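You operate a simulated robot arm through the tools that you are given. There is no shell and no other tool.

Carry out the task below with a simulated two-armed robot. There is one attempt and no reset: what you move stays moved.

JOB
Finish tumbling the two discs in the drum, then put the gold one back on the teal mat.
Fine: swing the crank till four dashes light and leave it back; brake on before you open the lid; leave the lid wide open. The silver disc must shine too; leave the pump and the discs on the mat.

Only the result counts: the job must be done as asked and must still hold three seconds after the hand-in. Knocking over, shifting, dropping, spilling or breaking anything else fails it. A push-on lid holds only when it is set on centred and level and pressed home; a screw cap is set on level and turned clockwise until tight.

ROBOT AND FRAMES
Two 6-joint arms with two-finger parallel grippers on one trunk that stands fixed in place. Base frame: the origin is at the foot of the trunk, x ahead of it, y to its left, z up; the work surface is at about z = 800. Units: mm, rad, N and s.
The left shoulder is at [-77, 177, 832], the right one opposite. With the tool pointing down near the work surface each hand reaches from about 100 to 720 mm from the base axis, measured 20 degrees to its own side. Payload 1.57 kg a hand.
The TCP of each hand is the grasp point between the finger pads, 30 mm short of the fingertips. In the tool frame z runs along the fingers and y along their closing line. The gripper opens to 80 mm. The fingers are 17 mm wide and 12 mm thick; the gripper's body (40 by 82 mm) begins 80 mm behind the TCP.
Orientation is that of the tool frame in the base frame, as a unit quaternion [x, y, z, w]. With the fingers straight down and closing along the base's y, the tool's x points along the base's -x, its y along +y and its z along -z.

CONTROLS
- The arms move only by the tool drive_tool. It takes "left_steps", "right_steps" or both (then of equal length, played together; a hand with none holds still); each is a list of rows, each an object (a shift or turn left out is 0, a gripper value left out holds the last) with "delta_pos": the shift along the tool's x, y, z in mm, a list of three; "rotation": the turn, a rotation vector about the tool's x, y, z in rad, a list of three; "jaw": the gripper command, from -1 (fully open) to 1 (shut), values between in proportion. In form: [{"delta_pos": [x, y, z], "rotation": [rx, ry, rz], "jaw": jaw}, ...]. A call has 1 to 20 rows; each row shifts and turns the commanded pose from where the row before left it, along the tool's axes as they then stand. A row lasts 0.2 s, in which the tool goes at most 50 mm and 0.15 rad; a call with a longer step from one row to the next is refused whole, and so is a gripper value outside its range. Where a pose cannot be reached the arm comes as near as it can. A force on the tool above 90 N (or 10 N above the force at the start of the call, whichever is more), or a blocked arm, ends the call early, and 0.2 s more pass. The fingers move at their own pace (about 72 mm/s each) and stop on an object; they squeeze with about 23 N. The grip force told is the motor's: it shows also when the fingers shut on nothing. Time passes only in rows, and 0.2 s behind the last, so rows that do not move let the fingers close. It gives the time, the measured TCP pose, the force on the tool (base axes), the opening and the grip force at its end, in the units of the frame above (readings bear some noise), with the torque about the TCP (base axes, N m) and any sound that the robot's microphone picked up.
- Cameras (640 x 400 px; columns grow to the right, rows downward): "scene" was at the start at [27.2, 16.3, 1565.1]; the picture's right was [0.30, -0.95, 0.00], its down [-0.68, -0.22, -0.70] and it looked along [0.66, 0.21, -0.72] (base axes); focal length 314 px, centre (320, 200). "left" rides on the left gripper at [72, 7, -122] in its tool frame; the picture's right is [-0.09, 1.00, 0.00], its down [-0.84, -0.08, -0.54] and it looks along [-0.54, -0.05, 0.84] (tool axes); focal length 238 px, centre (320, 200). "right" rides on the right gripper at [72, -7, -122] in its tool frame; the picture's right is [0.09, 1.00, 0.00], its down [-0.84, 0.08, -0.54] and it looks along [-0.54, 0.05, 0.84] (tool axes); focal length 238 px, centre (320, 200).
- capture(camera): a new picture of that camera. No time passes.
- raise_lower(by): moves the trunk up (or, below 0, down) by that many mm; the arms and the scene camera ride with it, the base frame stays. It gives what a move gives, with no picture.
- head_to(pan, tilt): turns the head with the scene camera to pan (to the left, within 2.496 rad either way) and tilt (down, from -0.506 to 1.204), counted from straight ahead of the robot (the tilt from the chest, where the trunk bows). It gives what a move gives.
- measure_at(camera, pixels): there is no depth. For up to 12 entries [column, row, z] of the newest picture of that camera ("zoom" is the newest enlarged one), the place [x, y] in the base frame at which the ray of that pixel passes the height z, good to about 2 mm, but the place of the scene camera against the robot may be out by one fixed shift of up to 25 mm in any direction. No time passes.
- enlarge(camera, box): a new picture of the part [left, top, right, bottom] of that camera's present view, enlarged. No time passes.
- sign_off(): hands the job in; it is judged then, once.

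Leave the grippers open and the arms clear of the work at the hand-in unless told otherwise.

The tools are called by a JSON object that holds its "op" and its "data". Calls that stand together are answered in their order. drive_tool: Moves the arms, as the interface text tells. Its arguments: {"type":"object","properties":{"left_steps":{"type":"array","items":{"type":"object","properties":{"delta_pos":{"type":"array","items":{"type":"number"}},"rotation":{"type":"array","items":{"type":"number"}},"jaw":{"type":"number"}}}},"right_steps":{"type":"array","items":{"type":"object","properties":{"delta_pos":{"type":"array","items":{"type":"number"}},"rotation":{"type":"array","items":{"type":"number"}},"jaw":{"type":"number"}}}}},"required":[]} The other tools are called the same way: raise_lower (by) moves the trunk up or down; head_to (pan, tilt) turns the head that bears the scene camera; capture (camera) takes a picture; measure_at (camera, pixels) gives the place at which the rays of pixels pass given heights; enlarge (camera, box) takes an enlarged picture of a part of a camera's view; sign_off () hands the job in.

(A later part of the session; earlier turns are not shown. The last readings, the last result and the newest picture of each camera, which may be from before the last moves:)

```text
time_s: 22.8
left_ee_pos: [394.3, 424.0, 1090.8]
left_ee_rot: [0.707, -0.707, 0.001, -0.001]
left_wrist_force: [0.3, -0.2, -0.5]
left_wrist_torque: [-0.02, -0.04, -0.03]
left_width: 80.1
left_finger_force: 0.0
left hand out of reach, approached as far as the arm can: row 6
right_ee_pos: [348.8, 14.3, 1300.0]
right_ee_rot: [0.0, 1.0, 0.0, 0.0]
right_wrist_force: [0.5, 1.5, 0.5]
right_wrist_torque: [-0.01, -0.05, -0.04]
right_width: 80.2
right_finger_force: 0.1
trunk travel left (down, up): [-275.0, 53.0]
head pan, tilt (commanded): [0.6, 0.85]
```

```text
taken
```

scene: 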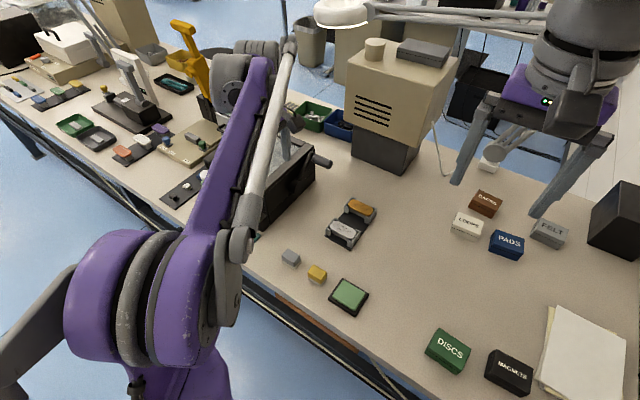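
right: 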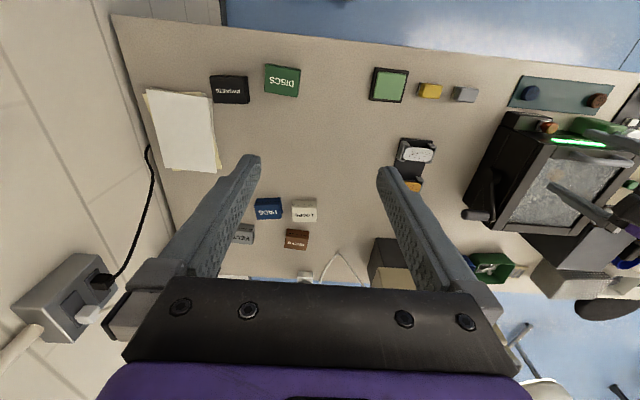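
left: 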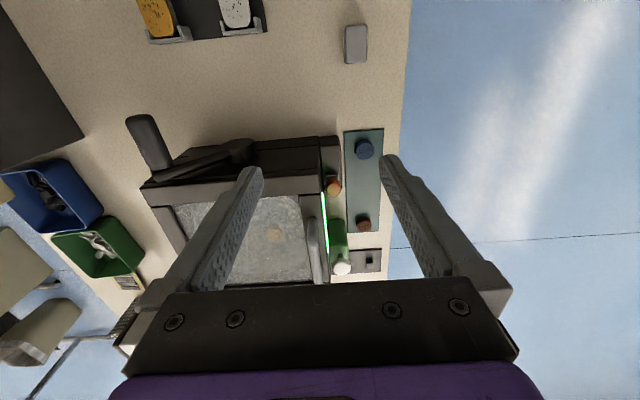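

I'll check the dashes, the crank and the discs in the drum in zoomed views.

{"op": "enlarge", "data": {"camera": "right", "box": [535, 115, 615, 165]}}

{"op": "enlarge", "data": {"camera": "right", "box": [440, 90, 640, 260]}}

{"op": "enlarge", "data": {"camera": "left", "box": [120, 110, 420, 290]}}

```text
8.00 times, centred on (575, 140) of right
```

zoom: 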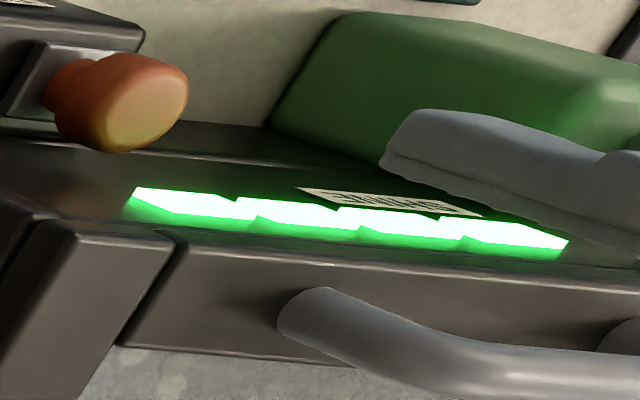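

```text
2.35 times, centred on (540, 175) of right
```

zoom: 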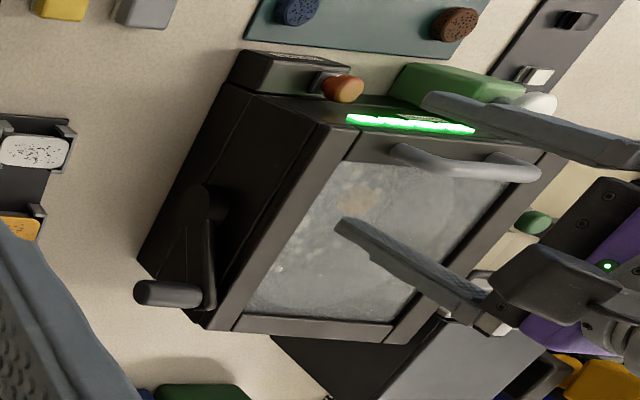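

```text
2.13 times, centred on (270, 200) of left
```

zoom: 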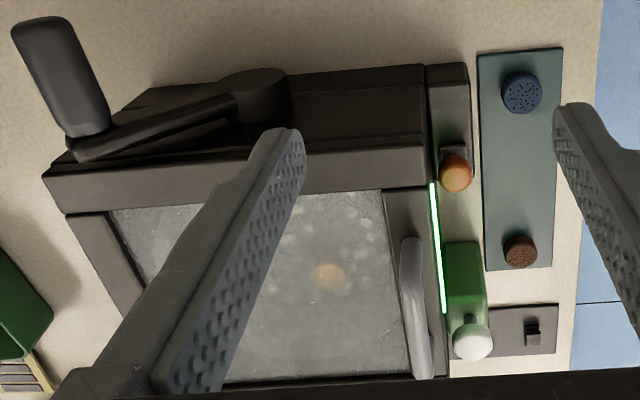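

Four dashes are lit and the crank is back. Next is the brake. I'll turn the hand to face forward and tilt it so the camera looks at the brake box from the robot side.

{"op": "drive_tool", "data": {"left_steps": [{"rotation": [0, 0, 0.1428]}, {"rotation": [0, 0, 0.1428]}, {"rotation": [0, 0, 0.1428]}, {"rotation": [0, 0, 0.1428]}, {"rotation": [0, 0, 0.1428]}, {"rotation": [0, 0, 0.1428]}, {"rotation": [0, 0, 0.1428]}, {"rotation": [0, 0, 0.1428]}, {"rotation": [0, 0, 0.1428]}, {"rotation": [0, 0, 0.1428]}, {"rotation": [0, 0, 0.1428]}, {"delta_pos": [18.5, 30.3, 30]}, {"delta_pos": [18.5, 30.3, 30]}, {"delta_pos": [18.5, 30.3, 30]}, {"delta_pos": [18.5, 30.3, 30]}, {"rotation": [0, -0.15, 0]}, {"rotation": [0, -0.15, 0]}, {"rotation": [0, -0.15, 0]}, {"rotation": [0, -0.05, 0]}]}}

{"op": "capture", "data": {"camera": "left"}}

{"op": "enlarge", "data": {"camera": "left", "box": [230, 100, 420, 240]}}

{"op": "enlarge", "data": {"camera": "scene", "box": [200, 100, 340, 260]}}

```text
time_s: 26.8
left_ee_pos: [320.8, 547.0, 973.8]
left_ee_rot: [0.0, 0.969, 0.0, 0.247]
left_wrist_force: [0.0, 0.5, 0.4]
left_wrist_torque: [0.02, -0.01, 0.01]
left_width: 80.1
left_finger_force: 0.1
right_ee_pos: [351.0, 15.1, 1300.5]
right_ee_rot: [0.0, 1.0, 0.0, 0.0]
right_wrist_force: [-0.1, -1.3, 0.7]
right_wrist_torque: [0.0, -0.02, 0.01]
right_width: 80.0
right_finger_force: 0.1
trunk travel left (down, up): [-275.0, 53.0]
head pan, tilt (commanded): [0.6, 0.85]
```

```text
taken
```

left: 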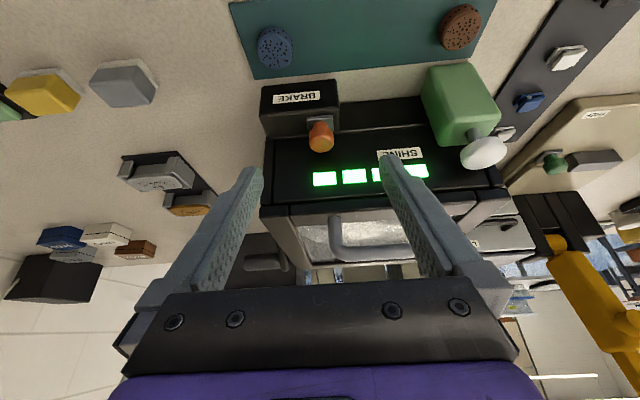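

```text
2.86 times, centred on (325, 170) of left
```

zoom: 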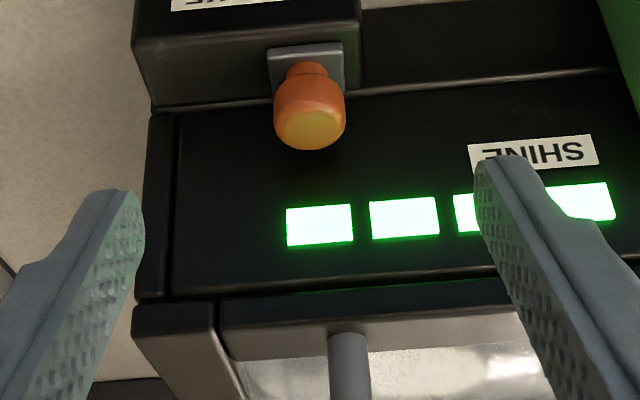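

```text
2.50 times, centred on (270, 180) of scene
```

zoom: 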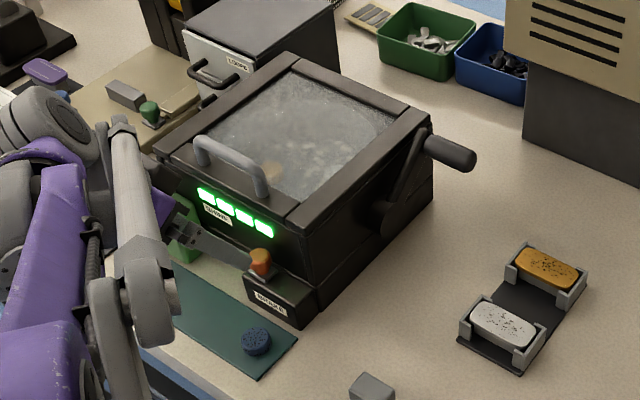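

The brake knob sits on a plate near the +y end of the box top, with free space to the −y side. I'll zoom in tighter on it.

{"op": "enlarge", "data": {"camera": "left", "box": [250, 70, 360, 160]}}

{"op": "enlarge", "data": {"camera": "scene", "box": [255, 190, 305, 235]}}

{"op": "enlarge", "data": {"camera": "scene", "box": [180, 100, 260, 170]}}

```text
4.44 times, centred on (305, 115) of left
```

zoom: 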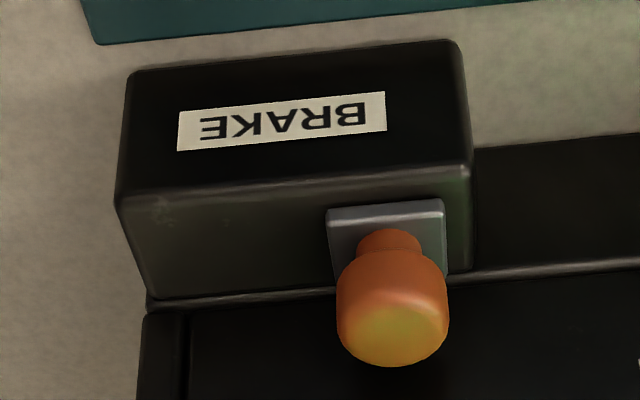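

```text
8.89 times, centred on (280, 212) of scene
```

zoom: 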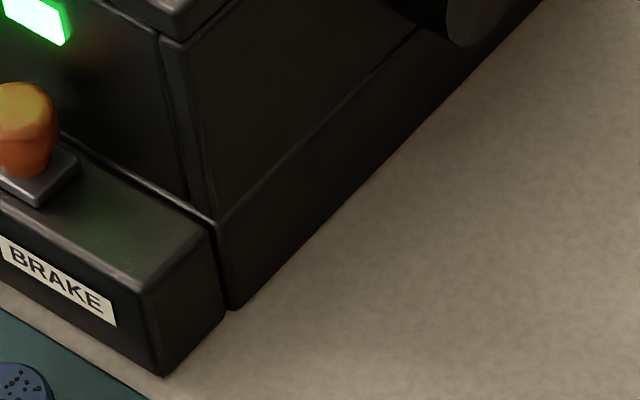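

```text
5.71 times, centred on (220, 135) of scene
```

zoom: 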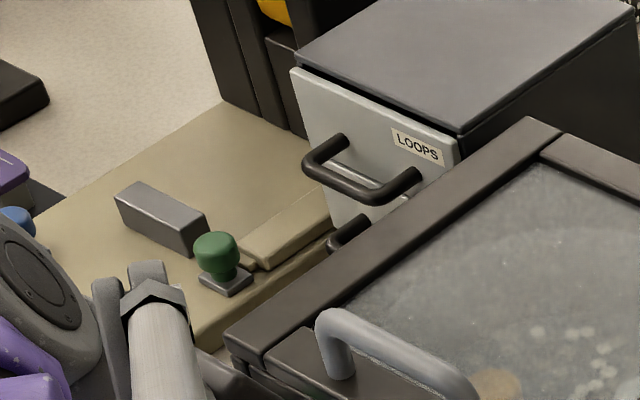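

The brake is a sliding carriage. I'll measure the knob, carriage and box corners precisely.

{"op": "measure_at", "data": {"camera": "left", "pixels": [[321, 137, 850], [321, 137, 860], [321, 137, 870], [311, 137, 865], [332, 137, 865], [262, 114, 850], [340, 106, 850], [340, 134, 850], [267, 138, 850], [306, 117, 850], [331, 115, 850], [335, 220, 985]]}}

{"op": "measure_at", "data": {"camera": "right", "pixels": [[547, 128, 850], [547, 128, 860], [547, 128, 870], [547, 128, 880], [570, 155, 975], [620, 160, 975]]}}

{"op": "measure_at", "data": {"camera": "scene", "pixels": [[246, 204, 850], [246, 204, 860], [246, 204, 870], [246, 204, 880]]}}

```text
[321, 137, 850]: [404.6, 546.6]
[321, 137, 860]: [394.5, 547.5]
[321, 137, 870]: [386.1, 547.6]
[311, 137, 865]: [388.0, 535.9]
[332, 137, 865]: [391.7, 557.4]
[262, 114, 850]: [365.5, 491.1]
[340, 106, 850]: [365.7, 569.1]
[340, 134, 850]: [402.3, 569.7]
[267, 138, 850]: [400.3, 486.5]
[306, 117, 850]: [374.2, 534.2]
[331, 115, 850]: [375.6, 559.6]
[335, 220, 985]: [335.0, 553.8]
```

```text
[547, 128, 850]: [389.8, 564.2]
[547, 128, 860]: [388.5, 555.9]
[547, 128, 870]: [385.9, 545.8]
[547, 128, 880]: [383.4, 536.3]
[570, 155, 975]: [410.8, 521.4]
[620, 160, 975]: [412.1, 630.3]
```

```text
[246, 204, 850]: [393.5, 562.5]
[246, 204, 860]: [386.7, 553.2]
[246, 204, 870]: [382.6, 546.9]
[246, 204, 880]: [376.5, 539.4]
```

The brake knob centre is at (387, 548, 868). The box top spans y 489–569, so there is about 36 mm of travel to the −y side. I'll approach along the tilted tool axis with open fingers straddling the knob, in stages.

{"op": "drive_tool", "data": {"left_steps": [{"delta_pos": [-1.8, 0, 22]}, {"delta_pos": [-1.8, 0, 22]}, {"delta_pos": [-1.8, 0, 22]}]}}

{"op": "capture", "data": {"camera": "left"}}

{"op": "enlarge", "data": {"camera": "right", "box": [480, 80, 640, 180]}}

```text
time_s: 27.6
left_ee_pos: [358.3, 547.9, 915.9]
left_ee_rot: [0.0, 0.969, 0.0, 0.248]
left_wrist_force: [-0.9, 0.7, 0.7]
left_wrist_torque: [-0.03, -0.02, -0.02]
left_width: 79.9
left_finger_force: 0.0
right_ee_pos: [349.0, 16.0, 1300.3]
right_ee_rot: [0.0, 1.0, 0.0, 0.0]
right_wrist_force: [-0.4, 0.1, -0.8]
right_wrist_torque: [-0.02, -0.01, -0.01]
right_width: 79.9
right_finger_force: 0.0
trunk travel left (down, up): [-275.0, 53.0]
head pan, tilt (commanded): [0.6, 0.85]
```

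```text
taken
```

left: 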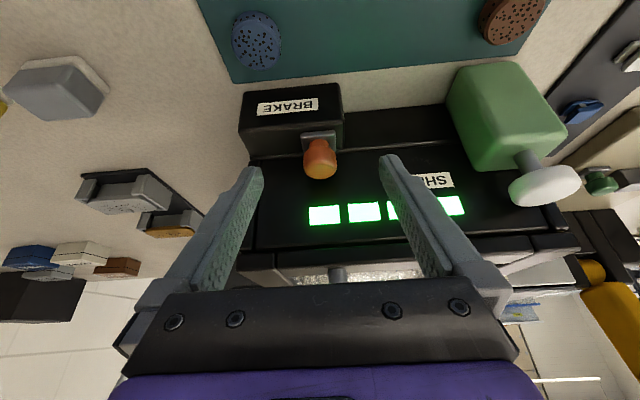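

```text
4.00 times, centred on (560, 130) of right
```

zoom: 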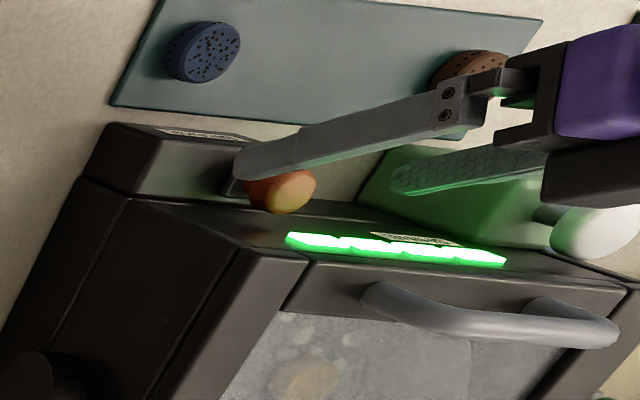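

The knob is centred between the fingers at column 320. I'll re-measure it before the last step.

{"op": "measure_at", "data": {"camera": "left", "pixels": [[320, 160, 868], [320, 160, 860], [305, 160, 868], [336, 160, 868], [320, 179, 875], [450, 110, 850], [500, 160, 880]]}}

```text
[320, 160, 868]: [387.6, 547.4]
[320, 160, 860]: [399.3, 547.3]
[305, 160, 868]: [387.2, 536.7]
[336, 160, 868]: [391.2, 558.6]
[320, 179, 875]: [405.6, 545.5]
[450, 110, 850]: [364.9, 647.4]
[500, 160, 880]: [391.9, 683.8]
```

I'll advance 31 mm and close to a gap of about 27 mm around the 22 mm knob.

{"op": "drive_tool", "data": {"left_steps": [{"delta_pos": [0, 0, 16]}, {"delta_pos": [0, 0, 15]}, {"jaw": 0.32}, {"jaw": 0.32}, {"jaw": 0.32}]}}

{"op": "capture", "data": {"camera": "left"}}

{"op": "enlarge", "data": {"camera": "right", "box": [480, 80, 640, 180]}}

```text
time_s: 28.8
left_ee_pos: [371.9, 548.5, 890.5]
left_ee_rot: [0.001, 0.969, 0.0, 0.247]
left_wrist_force: [-0.4, 0.5, 0.8]
left_wrist_torque: [0.03, -0.04, 0.0]
left_width: 27.3
left_finger_force: 0.2
right_ee_pos: [348.3, 16.0, 1300.7]
right_ee_rot: [0.0, 1.0, 0.0, -0.001]
right_wrist_force: [0.2, 0.2, 0.4]
right_wrist_torque: [-0.02, 0.04, -0.04]
right_width: 79.9
right_finger_force: 0.1
trunk travel left (down, up): [-275.0, 53.0]
head pan, tilt (commanded): [0.6, 0.85]
```

```text
taken
```

left: 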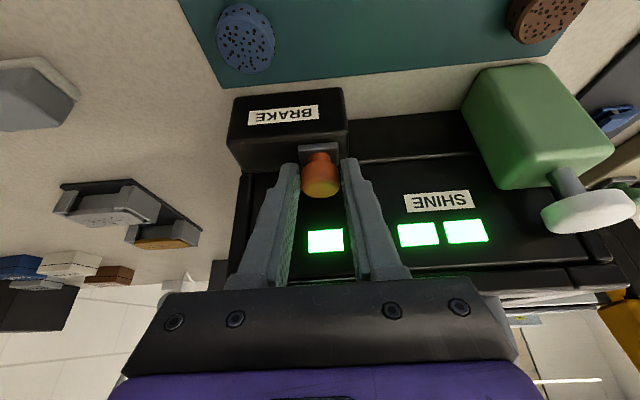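

```text
4.00 times, centred on (560, 130) of right
```

zoom: 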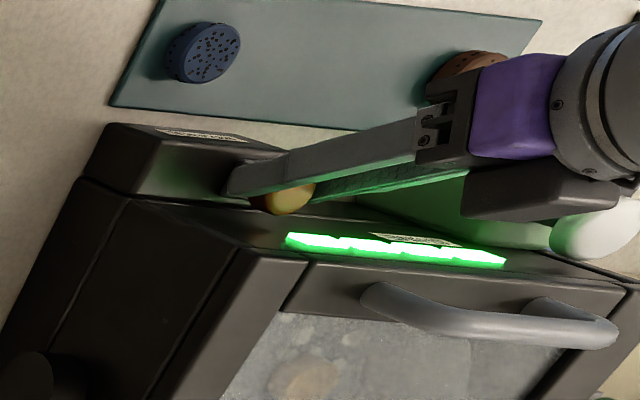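

The knob is caged between the fingertips. I'll push it gently toward −y and watch the force.

{"op": "drive_tool", "data": {"left_steps": [{"delta_pos": [0, -5, 0]}, {"delta_pos": [0, -5, 0]}, {"delta_pos": [0, -5, 0]}]}}

{"op": "capture", "data": {"camera": "left"}}

```text
time_s: 29.6
left_ee_pos: [370.4, 532.4, 890.1]
left_ee_rot: [0.001, 0.969, -0.001, 0.248]
left_wrist_force: [0.6, 0.1, 0.2]
left_wrist_torque: [0.02, 0.01, -0.02]
left_width: 27.9
left_finger_force: 0.6
right_ee_pos: [349.5, 15.2, 1298.9]
right_ee_rot: [0.0, 1.0, 0.0, 0.0]
right_wrist_force: [-0.1, -0.1, -0.9]
right_wrist_torque: [-0.01, 0.01, 0.01]
right_width: 79.9
right_finger_force: 0.0
trunk travel left (down, up): [-275.0, 53.0]
head pan, tilt (commanded): [0.6, 0.85]
```

```text
taken
```

left: 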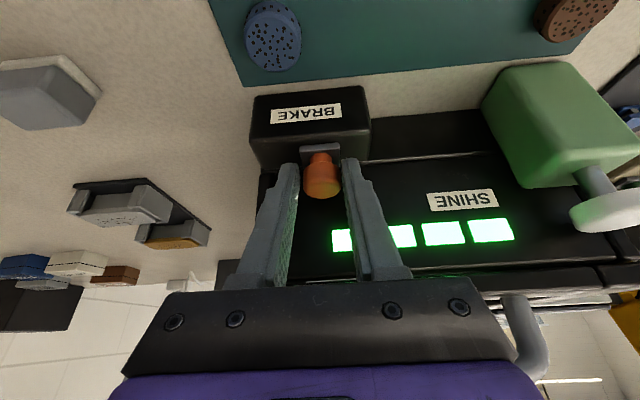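

The carriage slides along with the fingers. I'll continue toward −y until it stops.

{"op": "drive_tool", "data": {"left_steps": [{"delta_pos": [0, -5, 0]}, {"delta_pos": [0, -5, 0]}, {"delta_pos": [0, -5, 0]}, {"delta_pos": [0, -4, 0]}]}}

{"op": "capture", "data": {"camera": "left"}}

```text
time_s: 30.6
left_ee_pos: [372.1, 513.5, 890.1]
left_ee_rot: [0.0, 0.969, 0.0, 0.247]
left_wrist_force: [0.2, 1.0, 0.1]
left_wrist_torque: [0.02, -0.02, 0.01]
left_width: 27.9
left_finger_force: 0.1
right_ee_pos: [350.3, 14.8, 1300.4]
right_ee_rot: [0.0, 1.0, 0.0, 0.0]
right_wrist_force: [-0.3, 0.3, -0.2]
right_wrist_torque: [0.0, 0.03, 0.02]
right_width: 79.9
right_finger_force: 0.0
trunk travel left (down, up): [-275.0, 53.0]
head pan, tilt (commanded): [0.6, 0.85]
```

```text
taken
```

left: 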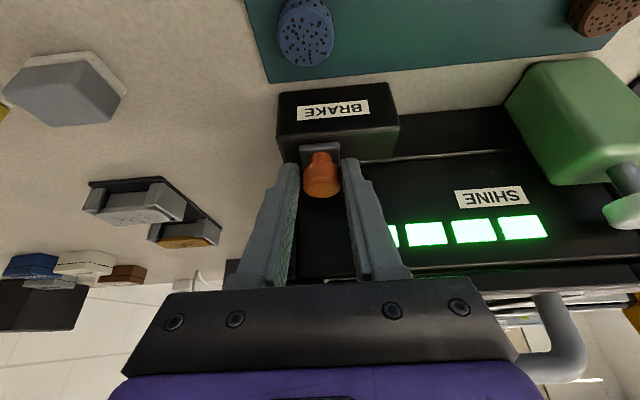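

The carriage is still moving, at about 35% of the box length. I'll continue in small steps to feel the stop.

{"op": "drive_tool", "data": {"left_steps": [{"delta_pos": [0, -3, 0]}, {"delta_pos": [0, -3, 0]}, {"delta_pos": [0, -3, 0]}, {"delta_pos": [0, -2, 0]}]}}

{"op": "capture", "data": {"camera": "left"}}

```text
time_s: 31.6
left_ee_pos: [371.4, 503.6, 890.5]
left_ee_rot: [0.0, 0.969, 0.0, 0.248]
left_wrist_force: [2.1, 9.0, 1.7]
left_wrist_torque: [0.21, -0.1, 0.07]
left_width: 35.4
left_finger_force: 4.6
right_ee_pos: [349.4, 17.2, 1298.4]
right_ee_rot: [0.0, 1.0, 0.0, 0.0]
right_wrist_force: [0.3, -0.2, 0.0]
right_wrist_torque: [0.0, 0.01, 0.0]
right_width: 80.1
right_finger_force: 0.1
trunk travel left (down, up): [-275.0, 53.0]
head pan, tilt (commanded): [0.6, 0.85]
```

```text
taken
```

left: 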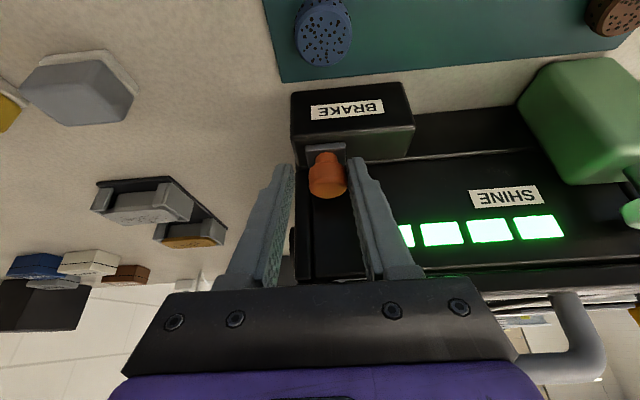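

The stop is felt at about 9 N, so the brake is at its far end. I'll open the fingers and retreat back along the tool axis.

{"op": "drive_tool", "data": {"left_steps": [{"delta_pos": [0, 4, 0]}, {"jaw": -1}, {"jaw": -1}, {"jaw": -1}, {"delta_pos": [0, 0, -25]}, {"delta_pos": [0, 0, -35]}, {"delta_pos": [0, 0, -40]}, {"delta_pos": [0, 10, -40]}]}}

{"op": "capture", "data": {"camera": "left"}}

{"op": "capture", "data": {"camera": "scene"}}

{"op": "capture", "data": {"camera": "right"}}

```text
time_s: 33.4
left_ee_pos: [305.2, 514.4, 1012.0]
left_ee_rot: [-0.001, 0.969, 0.0, 0.247]
left_wrist_force: [0.2, 1.3, 0.4]
left_wrist_torque: [0.02, 0.01, 0.02]
left_width: 79.9
left_finger_force: 0.1
right_ee_pos: [349.0, 13.8, 1300.5]
right_ee_rot: [0.0, 1.0, 0.0, 0.0]
right_wrist_force: [0.2, 0.1, -0.7]
right_wrist_torque: [0.01, -0.02, -0.01]
right_width: 80.1
right_finger_force: 0.0
trunk travel left (down, up): [-275.0, 53.0]
head pan, tilt (commanded): [0.6, 0.85]
```

```text
taken
```

left: 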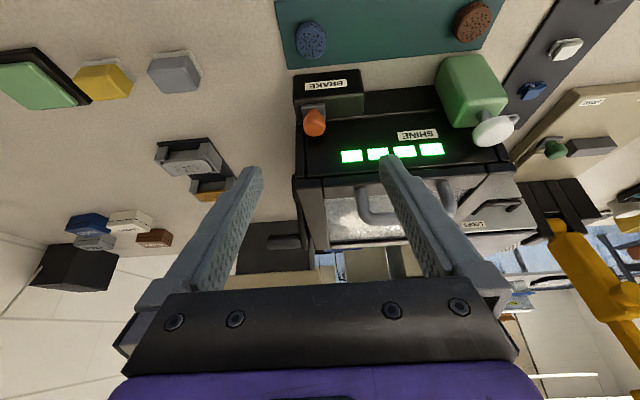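

```text
taken
```

scene: 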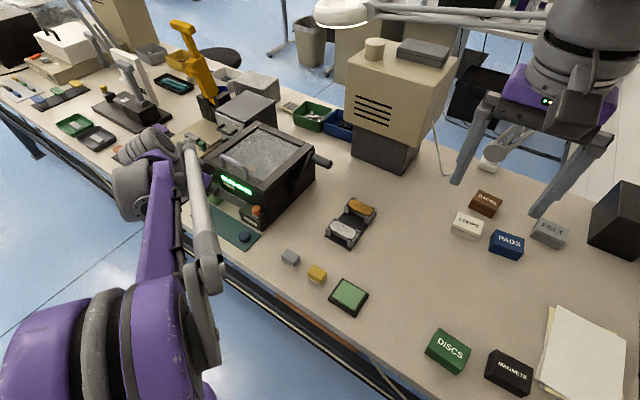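

```text
taken
```

right: 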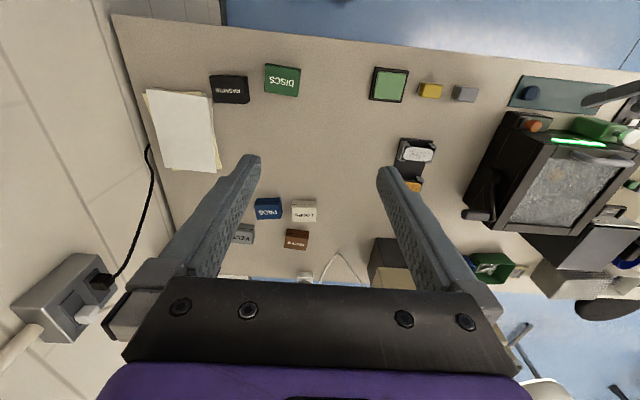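

The brake knob is now at the −y end. Next I'll study the lid and its handle.

{"op": "enlarge", "data": {"camera": "scene", "box": [195, 105, 345, 225]}}

{"op": "enlarge", "data": {"camera": "right", "box": [460, 100, 640, 250]}}

{"op": "enlarge", "data": {"camera": "left", "box": [270, 130, 550, 290]}}

```text
3.33 times, centred on (270, 165) of scene
```

zoom: 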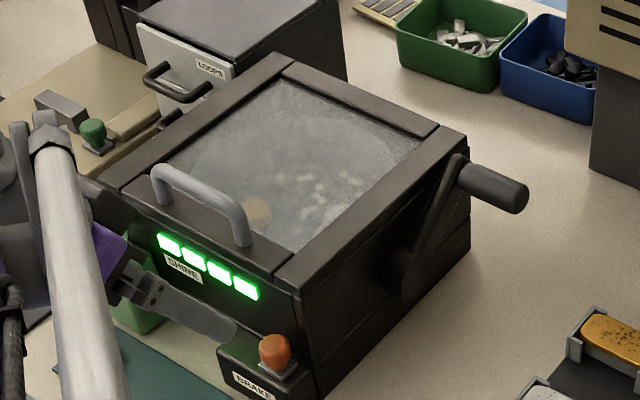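

```text
2.67 times, centred on (550, 175) of right
```

zoom: 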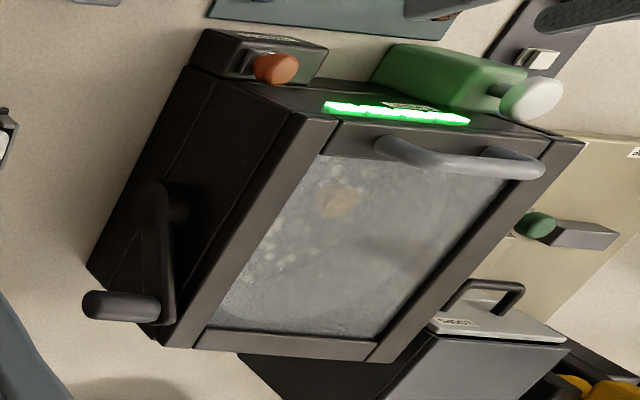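

```text
2.29 times, centred on (410, 210) of left
```

zoom: 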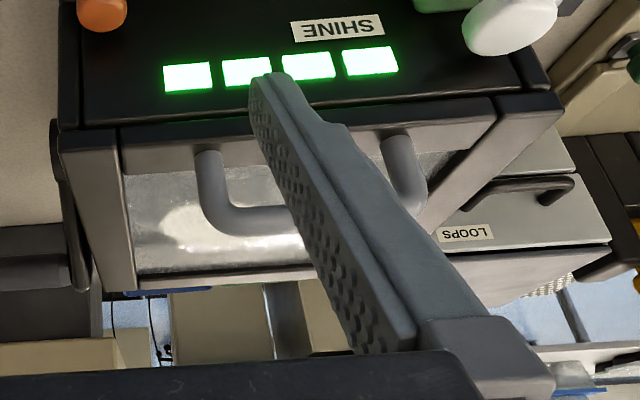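

The lid has a U-shaped handle with its bar along y on the front rail. I'll triangulate the handle and lid corners.

{"op": "measure_at", "data": {"camera": "left", "pixels": [[363, 215, 960], [363, 215, 980], [363, 215, 1000], [454, 211, 960], [454, 211, 980], [454, 211, 1000], [361, 190, 940], [361, 190, 950], [361, 190, 960], [296, 178, 940], [521, 168, 940]]}}

{"op": "measure_at", "data": {"camera": "right", "pixels": [[573, 155, 960], [573, 155, 980], [573, 155, 1000], [630, 163, 960], [630, 163, 980], [630, 163, 1000], [545, 143, 940], [545, 143, 920], [603, 161, 980]]}}

{"op": "measure_at", "data": {"camera": "scene", "pixels": [[219, 157, 980], [243, 171, 980], [230, 162, 980], [230, 162, 960], [230, 162, 1000], [261, 192, 920], [261, 192, 940]]}}

```text
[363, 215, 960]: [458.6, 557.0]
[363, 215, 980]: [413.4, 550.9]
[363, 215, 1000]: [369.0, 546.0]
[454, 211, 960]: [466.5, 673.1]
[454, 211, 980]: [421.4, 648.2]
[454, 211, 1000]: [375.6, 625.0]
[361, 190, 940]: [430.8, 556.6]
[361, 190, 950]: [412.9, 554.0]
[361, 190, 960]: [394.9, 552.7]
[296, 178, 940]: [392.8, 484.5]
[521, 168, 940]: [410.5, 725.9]
```

```text
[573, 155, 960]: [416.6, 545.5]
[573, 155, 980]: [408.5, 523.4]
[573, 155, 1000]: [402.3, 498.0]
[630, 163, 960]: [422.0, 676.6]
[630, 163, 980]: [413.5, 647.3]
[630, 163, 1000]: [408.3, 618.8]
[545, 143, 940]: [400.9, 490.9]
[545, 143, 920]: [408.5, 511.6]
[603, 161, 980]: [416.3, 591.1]
```

```text
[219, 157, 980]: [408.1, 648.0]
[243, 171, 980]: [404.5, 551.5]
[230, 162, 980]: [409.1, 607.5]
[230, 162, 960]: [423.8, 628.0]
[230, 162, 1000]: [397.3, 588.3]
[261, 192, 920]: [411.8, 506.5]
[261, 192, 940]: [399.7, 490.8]
```

The handle bar is about 96 mm long, centred near (415, 600, 978). The lid's front edge is at x≈400. Now I'll find the lid's rear edge and slope.

{"op": "measure_at", "data": {"camera": "right", "pixels": [[492, 229, 920], [492, 229, 940], [492, 229, 960], [492, 229, 980], [565, 235, 940], [565, 235, 960], [565, 235, 980]]}}

{"op": "measure_at", "data": {"camera": "scene", "pixels": [[314, 147, 920], [314, 147, 940], [314, 147, 960], [314, 147, 980], [259, 121, 940], [259, 121, 960], [259, 121, 980], [206, 159, 940], [206, 159, 960]]}}

{"op": "enlarge", "data": {"camera": "scene", "box": [240, 110, 340, 200]}}

```text
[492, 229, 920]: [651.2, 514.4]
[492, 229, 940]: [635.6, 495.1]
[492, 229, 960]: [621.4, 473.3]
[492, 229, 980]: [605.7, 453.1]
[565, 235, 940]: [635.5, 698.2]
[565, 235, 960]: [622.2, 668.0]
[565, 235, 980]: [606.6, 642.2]
```

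```text
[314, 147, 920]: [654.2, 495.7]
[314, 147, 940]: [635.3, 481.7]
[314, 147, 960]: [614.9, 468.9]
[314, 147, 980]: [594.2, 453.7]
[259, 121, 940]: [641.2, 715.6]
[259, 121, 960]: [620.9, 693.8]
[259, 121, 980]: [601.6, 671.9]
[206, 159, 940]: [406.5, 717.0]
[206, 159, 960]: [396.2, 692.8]
```

```text
4.44 times, centred on (290, 155) of scene
```

zoom: 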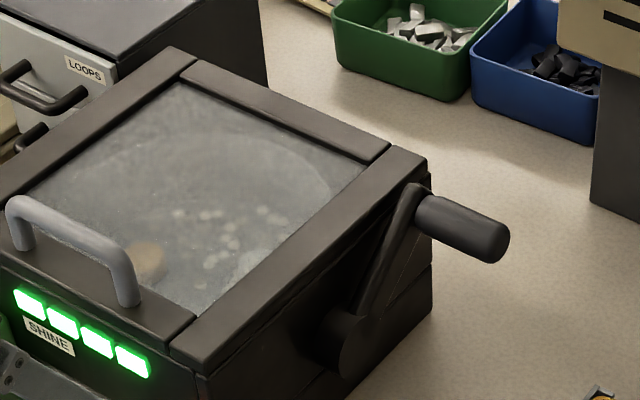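

The lid is level at z≈940, spanning x 400–636 and y 490–725, with its hinge at the rear. I'll hook one finger under the handle bar and use the other under the lid later. I'll raise the trunk a bit for more reach, then orient the hand: fingers pointing forward and down at 45°, closing in the vertical plane.

{"op": "raise_lower", "data": {"by": 50}}

{"op": "drive_tool", "data": {"left_steps": [{"rotation": [0, 0, -0.1428]}, {"rotation": [0, 0, -0.1428]}, {"rotation": [0, 0, -0.1428]}, {"rotation": [0, 0, -0.1428]}, {"rotation": [0, 0, -0.1428]}, {"rotation": [0, 0, -0.1428]}, {"rotation": [0, 0, -0.1428]}, {"rotation": [0, 0, -0.1428]}, {"rotation": [0, 0, -0.1428]}, {"rotation": [0, 0, -0.1428]}, {"rotation": [0, 0, -0.1428]}, {"rotation": [0.1425, 0, 0]}, {"rotation": [0.1425, 0, 0]}]}}

{"op": "capture", "data": {"camera": "left"}}

```text
time_s: 34.3
left_ee_pos: [304.3, 515.8, 1063.8]
left_ee_rot: [0.0, 0.969, 0.0, 0.247]
left_wrist_force: [-0.8, 0.2, 0.2]
left_wrist_torque: [0.0, 0.02, -0.02]
left_width: 80.0
left_finger_force: 0.1
right_ee_pos: [347.9, 14.7, 1349.8]
right_ee_rot: [0.0, 1.0, 0.001, 0.0]
right_wrist_force: [0.3, -0.6, -0.1]
right_wrist_torque: [0.03, -0.03, -0.03]
right_width: 79.8
right_finger_force: 0.0
trunk travel left (down, up): [-325.0, 3.0]
head pan, tilt (commanded): [0.6, 0.85]
```

```text
time_s: 37.1
left_ee_pos: [304.4, 516.4, 1062.1]
left_ee_rot: [-0.653, 0.653, -0.27, 0.271]
left_wrist_force: [0.2, 1.4, 0.6]
left_wrist_torque: [0.01, 0.0, 0.02]
left_width: 79.9
left_finger_force: 0.1
right_ee_pos: [349.4, 15.9, 1349.8]
right_ee_rot: [0.0, 1.0, 0.0, 0.0]
right_wrist_force: [0.6, 0.3, -0.6]
right_wrist_torque: [-0.01, 0.01, -0.01]
right_width: 80.1
right_finger_force: 0.1
trunk travel left (down, up): [-325.0, 3.0]
head pan, tilt (commanded): [0.6, 0.85]
```

```text
taken
```

left: 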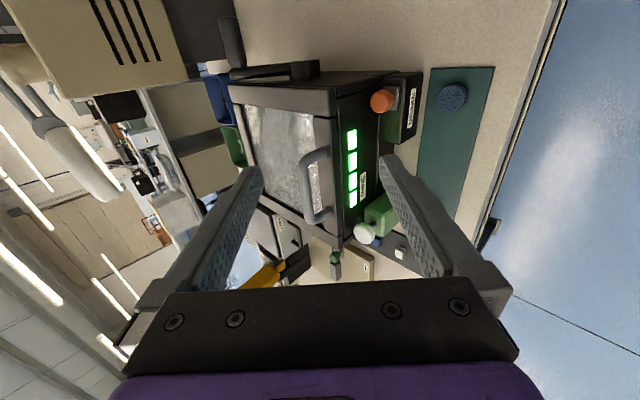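

The orientation is right. I'll zoom in on the handle.

{"op": "enlarge", "data": {"camera": "left", "box": [270, 110, 390, 250]}}

```text
2.86 times, centred on (330, 180) of left
```

zoom: 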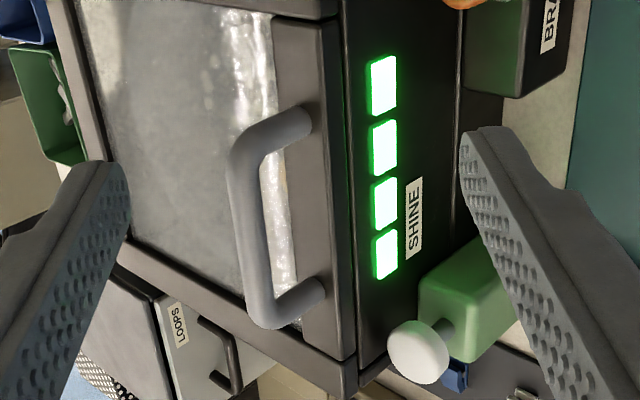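

I'll measure the bar, leg bases and front lid edge from here.

{"op": "measure_at", "data": {"camera": "left", "pixels": [[305.5, 192, 970], [305.5, 192, 980], [305.5, 192, 990], [303, 165, 980], [309, 218, 980], [327, 152, 940], [329, 210, 940], [337, 180, 940], [337, 180, 930], [327, 152, 945], [316, 190, 940]]}}

{"op": "capture", "data": {"camera": "right"}}

{"op": "capture", "data": {"camera": "scene"}}

```text
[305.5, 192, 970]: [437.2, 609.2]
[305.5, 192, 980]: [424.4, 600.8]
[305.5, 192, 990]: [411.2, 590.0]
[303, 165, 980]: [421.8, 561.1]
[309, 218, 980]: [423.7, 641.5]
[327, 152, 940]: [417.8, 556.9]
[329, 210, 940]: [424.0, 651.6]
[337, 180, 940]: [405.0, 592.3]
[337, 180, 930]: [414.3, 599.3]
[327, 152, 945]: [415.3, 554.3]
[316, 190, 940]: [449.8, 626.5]
```

```text
taken
```

right: 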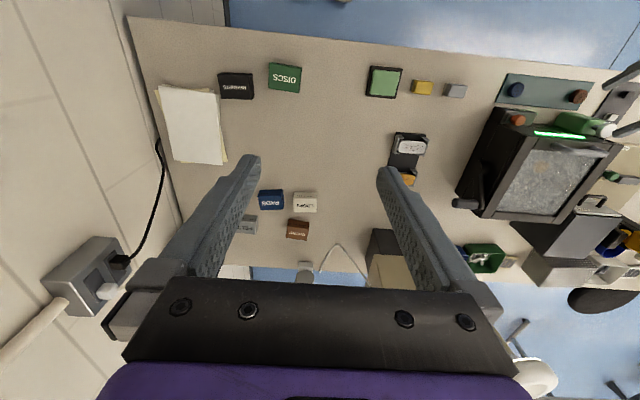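

```text
taken
```

scene: 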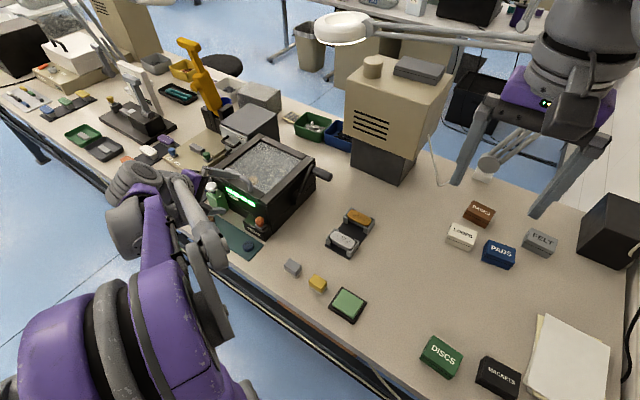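

The handle bar is at (420, 603, 983) with its legs at y 555 and 651, and the lid top is at z≈940. That leaves a gap of about 36 mm under the bar. I'll move to a pre-hook position with the upper finger in line with the gap.

{"op": "drive_tool", "data": {"left_steps": [{"delta_pos": [-28.9, 11.9, 24.2]}, {"delta_pos": [-28.9, 11.9, 24.2]}, {"delta_pos": [-28.9, 11.9, 24.2]}]}}

{"op": "capture", "data": {"camera": "left"}}

{"op": "capture", "data": {"camera": "scene"}}

```text
time_s: 37.9
left_ee_pos: [331.5, 603.7, 987.0]
left_ee_rot: [0.654, -0.653, 0.27, -0.27]
left_wrist_force: [0.4, 0.0, 0.6]
left_wrist_torque: [-0.03, 0.04, -0.01]
left_width: 79.9
left_finger_force: 0.0
right_ee_pos: [350.9, 16.3, 1349.3]
right_ee_rot: [-0.001, 1.0, -0.001, 0.0]
right_wrist_force: [0.3, 0.4, -0.6]
right_wrist_torque: [0.0, -0.02, 0.0]
right_width: 79.9
right_finger_force: 0.0
trunk travel left (down, up): [-325.0, 3.0]
head pan, tilt (commanded): [0.6, 0.85]
```

```text
taken
```

left: 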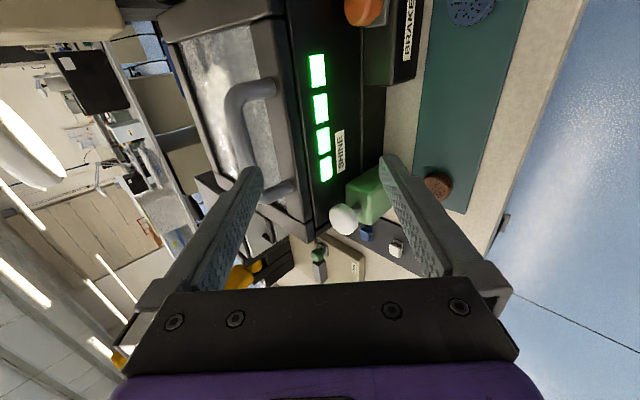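

```text
taken
```

scene: 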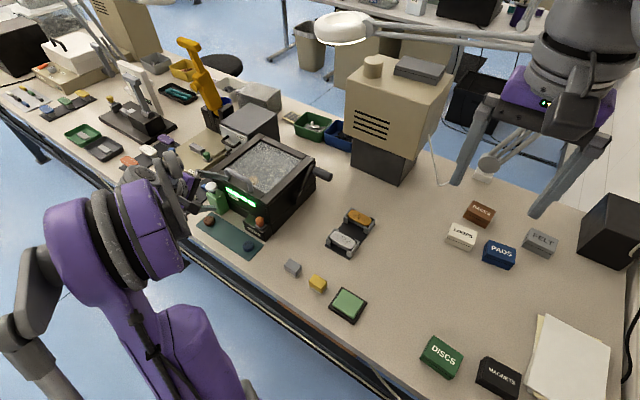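

I'll re-measure the bar from this nearer view to confirm.

{"op": "enlarge", "data": {"camera": "left", "box": [180, 60, 340, 220]}}

{"op": "measure_at", "data": {"camera": "left", "pixels": [[232, 120, 980], [232, 120, 990], [244, 165, 985], [229, 100, 985], [272, 84, 940], [285, 185, 940], [283, 110, 940], [297, 130, 940]]}}

```text
2.50 times, centred on (260, 140) of left
```

zoom: 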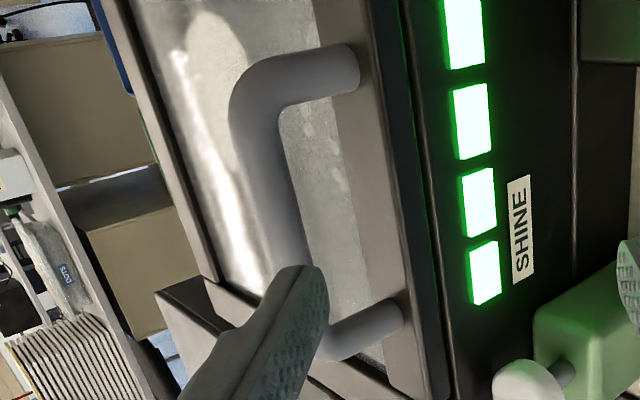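

```text
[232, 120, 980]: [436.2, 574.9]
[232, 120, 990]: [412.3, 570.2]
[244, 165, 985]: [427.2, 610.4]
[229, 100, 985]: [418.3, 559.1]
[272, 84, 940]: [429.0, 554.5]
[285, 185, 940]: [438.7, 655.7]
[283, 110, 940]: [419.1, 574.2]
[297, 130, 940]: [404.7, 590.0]
```

{"op": "measure_at", "data": {"camera": "left", "pixels": [[238, 132, 980], [238, 132, 985], [238, 132, 990], [230, 108, 985], [274, 88, 940], [290, 187, 940], [274, 88, 945], [290, 187, 945]]}}

```text
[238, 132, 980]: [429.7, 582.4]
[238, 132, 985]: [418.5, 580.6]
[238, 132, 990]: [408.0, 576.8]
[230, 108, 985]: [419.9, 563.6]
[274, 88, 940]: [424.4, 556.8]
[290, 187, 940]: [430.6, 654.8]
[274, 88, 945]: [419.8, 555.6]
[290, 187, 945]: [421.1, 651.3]
```

The bar is confirmed at (420, 603, 984). I'll advance along the tool axis so the upper finger slides over the lid's front edge and under the bar.

{"op": "drive_tool", "data": {"left_steps": [{"delta_pos": [0, 2, 15]}, {"delta_pos": [0, 0, 15]}, {"delta_pos": [0, 0, 15]}]}}

{"op": "capture", "data": {"camera": "left"}}

{"op": "enlarge", "data": {"camera": "right", "box": [500, 80, 640, 200]}}

{"op": "enlarge", "data": {"camera": "scene", "box": [180, 110, 340, 250]}}

```text
time_s: 38.7
left_ee_pos: [362.7, 601.8, 953.4]
left_ee_rot: [-0.653, 0.654, -0.27, 0.269]
left_wrist_force: [-0.3, -0.7, -0.4]
left_wrist_torque: [-0.02, 0.01, 0.02]
left_width: 79.8
left_finger_force: 0.0
right_ee_pos: [349.3, 14.2, 1350.2]
right_ee_rot: [0.0, 1.0, 0.0, -0.001]
right_wrist_force: [-0.1, -0.9, 0.3]
right_wrist_torque: [0.0, 0.02, -0.03]
right_width: 79.9
right_finger_force: 0.0
trunk travel left (down, up): [-325.0, 3.0]
head pan, tilt (commanded): [0.6, 0.85]
```

```text
taken
```

left: 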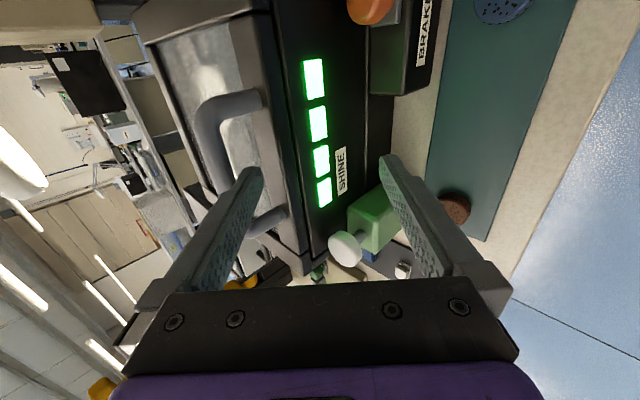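

```text
3.33 times, centred on (570, 140) of right
```

zoom: 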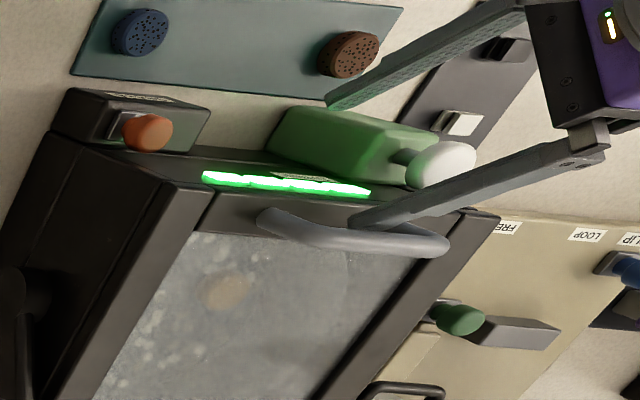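

```text
2.86 times, centred on (260, 180) of scene
```

zoom: 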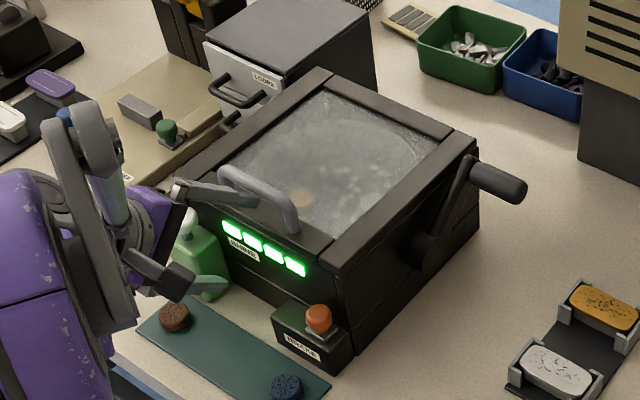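

The upper finger is at the front of the bar. I'll advance another 16 mm so its tip passes under the bar.

{"op": "drive_tool", "data": {"left_steps": [{"delta_pos": [0, 1, 8]}, {"delta_pos": [0, 0, 8]}]}}

{"op": "enlarge", "data": {"camera": "left", "box": [180, 60, 340, 240]}}

{"op": "enlarge", "data": {"camera": "right", "box": [520, 100, 620, 180]}}

{"op": "enlarge", "data": {"camera": "scene", "box": [210, 150, 290, 220]}}

```text
time_s: 39.3
left_ee_pos: [370.3, 603.0, 941.3]
left_ee_rot: [0.654, -0.652, 0.27, -0.272]
left_wrist_force: [-4.4, 1.8, 11.0]
left_wrist_torque: [-0.04, -0.61, 0.07]
left_width: 79.8
left_finger_force: 0.0
right_ee_pos: [348.0, 14.8, 1352.1]
right_ee_rot: [0.0, 1.0, 0.001, 0.001]
right_wrist_force: [0.6, -0.1, 0.2]
right_wrist_torque: [0.02, -0.01, -0.01]
right_width: 80.2
right_finger_force: 0.1
trunk travel left (down, up): [-325.0, 3.0]
head pan, tilt (commanded): [0.6, 0.85]
```

```text
2.22 times, centred on (260, 150) of left
```

zoom: 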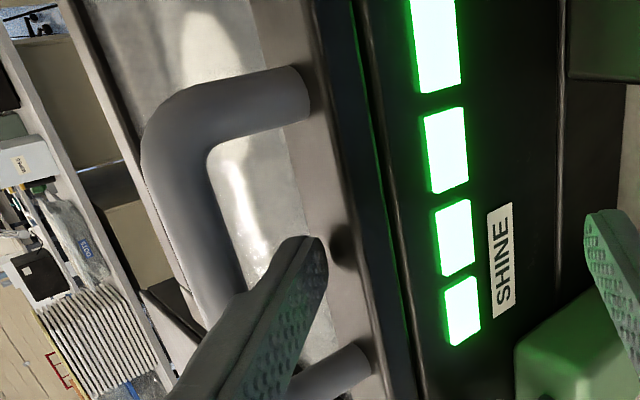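

```text
5.00 times, centred on (570, 140) of right
```

zoom: 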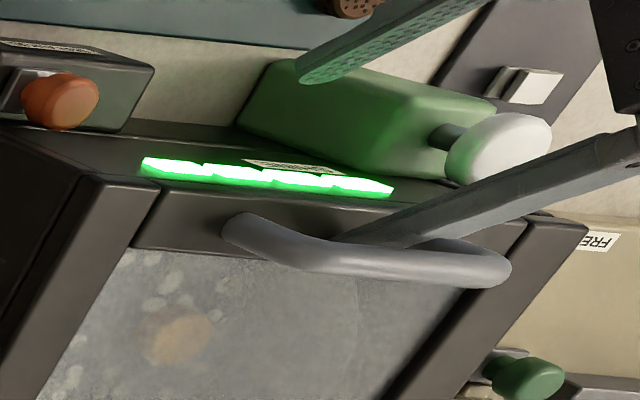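

```text
5.71 times, centred on (250, 185) of scene
```

zoom: 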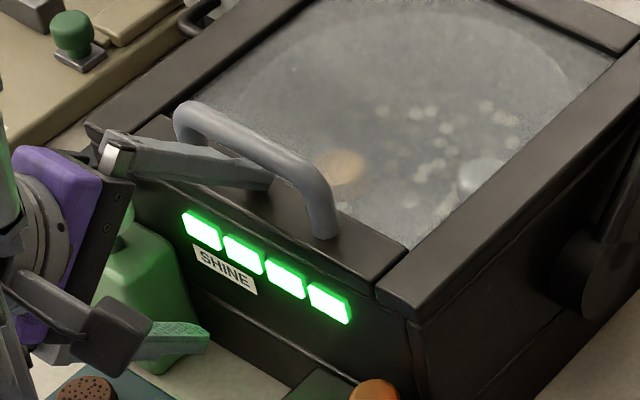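

The fingertip rests lightly on the lid's rail under the bar (11 N upward). The scene shows the finger under the bar. I'll lift slowly along the start of the lid's arc and watch the forces.

{"op": "drive_tool", "data": {"left_steps": [{"delta_pos": [0, -4.1, -2.9]}, {"delta_pos": [0, -4.1, -2.9]}, {"delta_pos": [0, -4.1, -2.9]}, {"delta_pos": [0, -4.1, -2.9]}]}}

{"op": "enlarge", "data": {"camera": "scene", "box": [190, 120, 310, 230]}}

{"op": "enlarge", "data": {"camera": "right", "box": [500, 90, 640, 210]}}

```text
time_s: 40.3
left_ee_pos: [373.8, 602.5, 961.0]
left_ee_rot: [0.654, -0.653, 0.27, -0.27]
left_wrist_force: [-1.4, -0.7, -1.5]
left_wrist_torque: [0.03, 0.0, -0.07]
left_width: 78.6
left_finger_force: 0.1
right_ee_pos: [349.1, 15.1, 1350.7]
right_ee_rot: [0.0, 1.0, 0.0, 0.0]
right_wrist_force: [0.0, 0.2, 0.1]
right_wrist_torque: [0.0, 0.02, -0.02]
right_width: 79.8
right_finger_force: 0.1
trunk travel left (down, up): [-325.0, 3.0]
head pan, tilt (commanded): [0.6, 0.85]
```

```text
3.64 times, centred on (250, 175) of scene
```

zoom: 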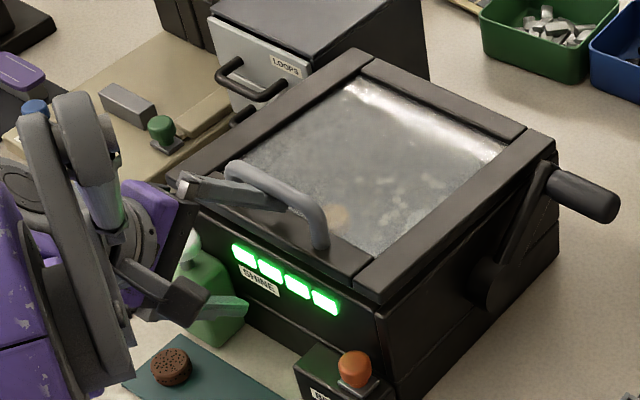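

```text
3.33 times, centred on (570, 150) of right
```

zoom: 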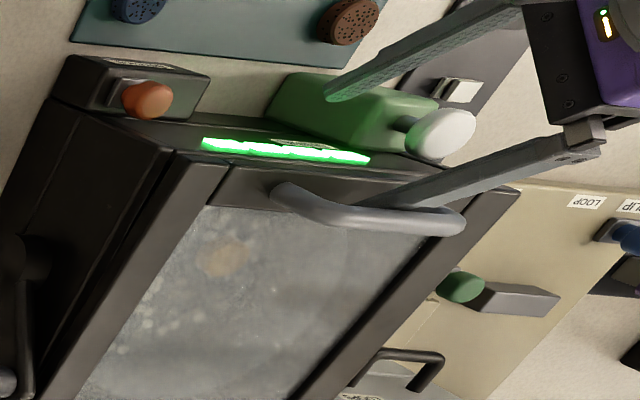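

The lid has started to lift, with only 1.5 N on the tool, so it is light. I'll continue along the lid's arc in steps.

{"op": "drive_tool", "data": {"left_steps": [{"delta_pos": [0, -7.4, -3.8]}, {"delta_pos": [0, -7.3, -3.7]}, {"delta_pos": [0, -8.9, -3.7]}, {"delta_pos": [0, -8.9, -3.7]}, {"delta_pos": [0, -9.2, -3.0]}, {"delta_pos": [0, -9.1, -2.9]}]}}

{"op": "capture", "data": {"camera": "scene"}}

{"op": "enlarge", "data": {"camera": "right", "box": [440, 60, 640, 260]}}

{"op": "capture", "data": {"camera": "left"}}

```text
time_s: 41.7
left_ee_pos: [395.5, 602.6, 1010.7]
left_ee_rot: [-0.653, 0.654, -0.271, 0.271]
left_wrist_force: [-1.7, 0.8, -0.2]
left_wrist_torque: [-0.07, -0.02, 0.05]
left_width: 79.0
left_finger_force: 0.1
right_ee_pos: [348.7, 15.7, 1349.8]
right_ee_rot: [0.001, 1.0, 0.0, 0.0]
right_wrist_force: [-0.1, 0.2, 0.4]
right_wrist_torque: [0.02, 0.02, 0.01]
right_width: 80.2
right_finger_force: 0.1
trunk travel left (down, up): [-325.0, 3.0]
head pan, tilt (commanded): [0.6, 0.85]
```

```text
taken
```

scene: 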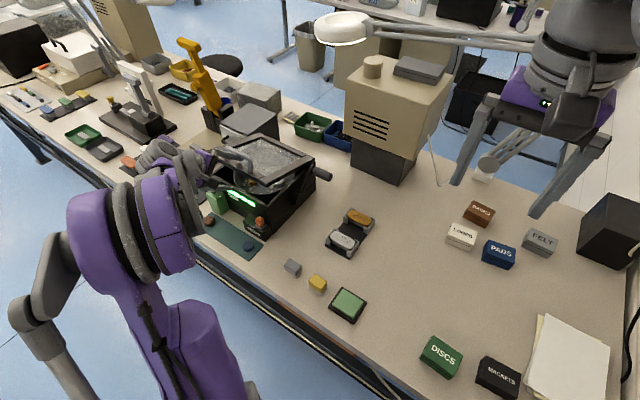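

```text
2.00 times, centred on (540, 160) of right
```

zoom: 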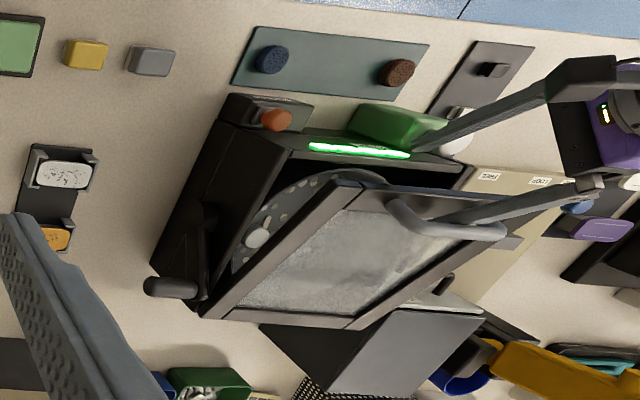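

```text
taken
```

left: 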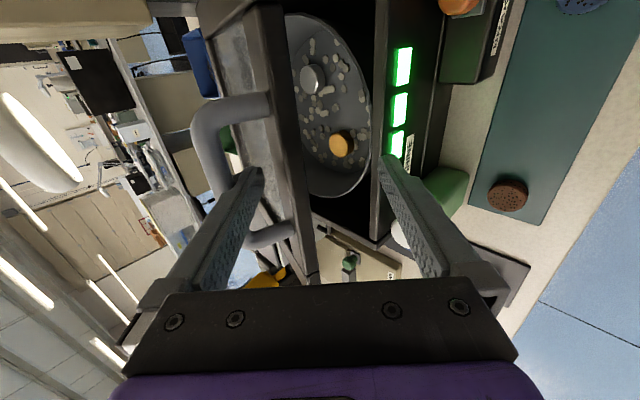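

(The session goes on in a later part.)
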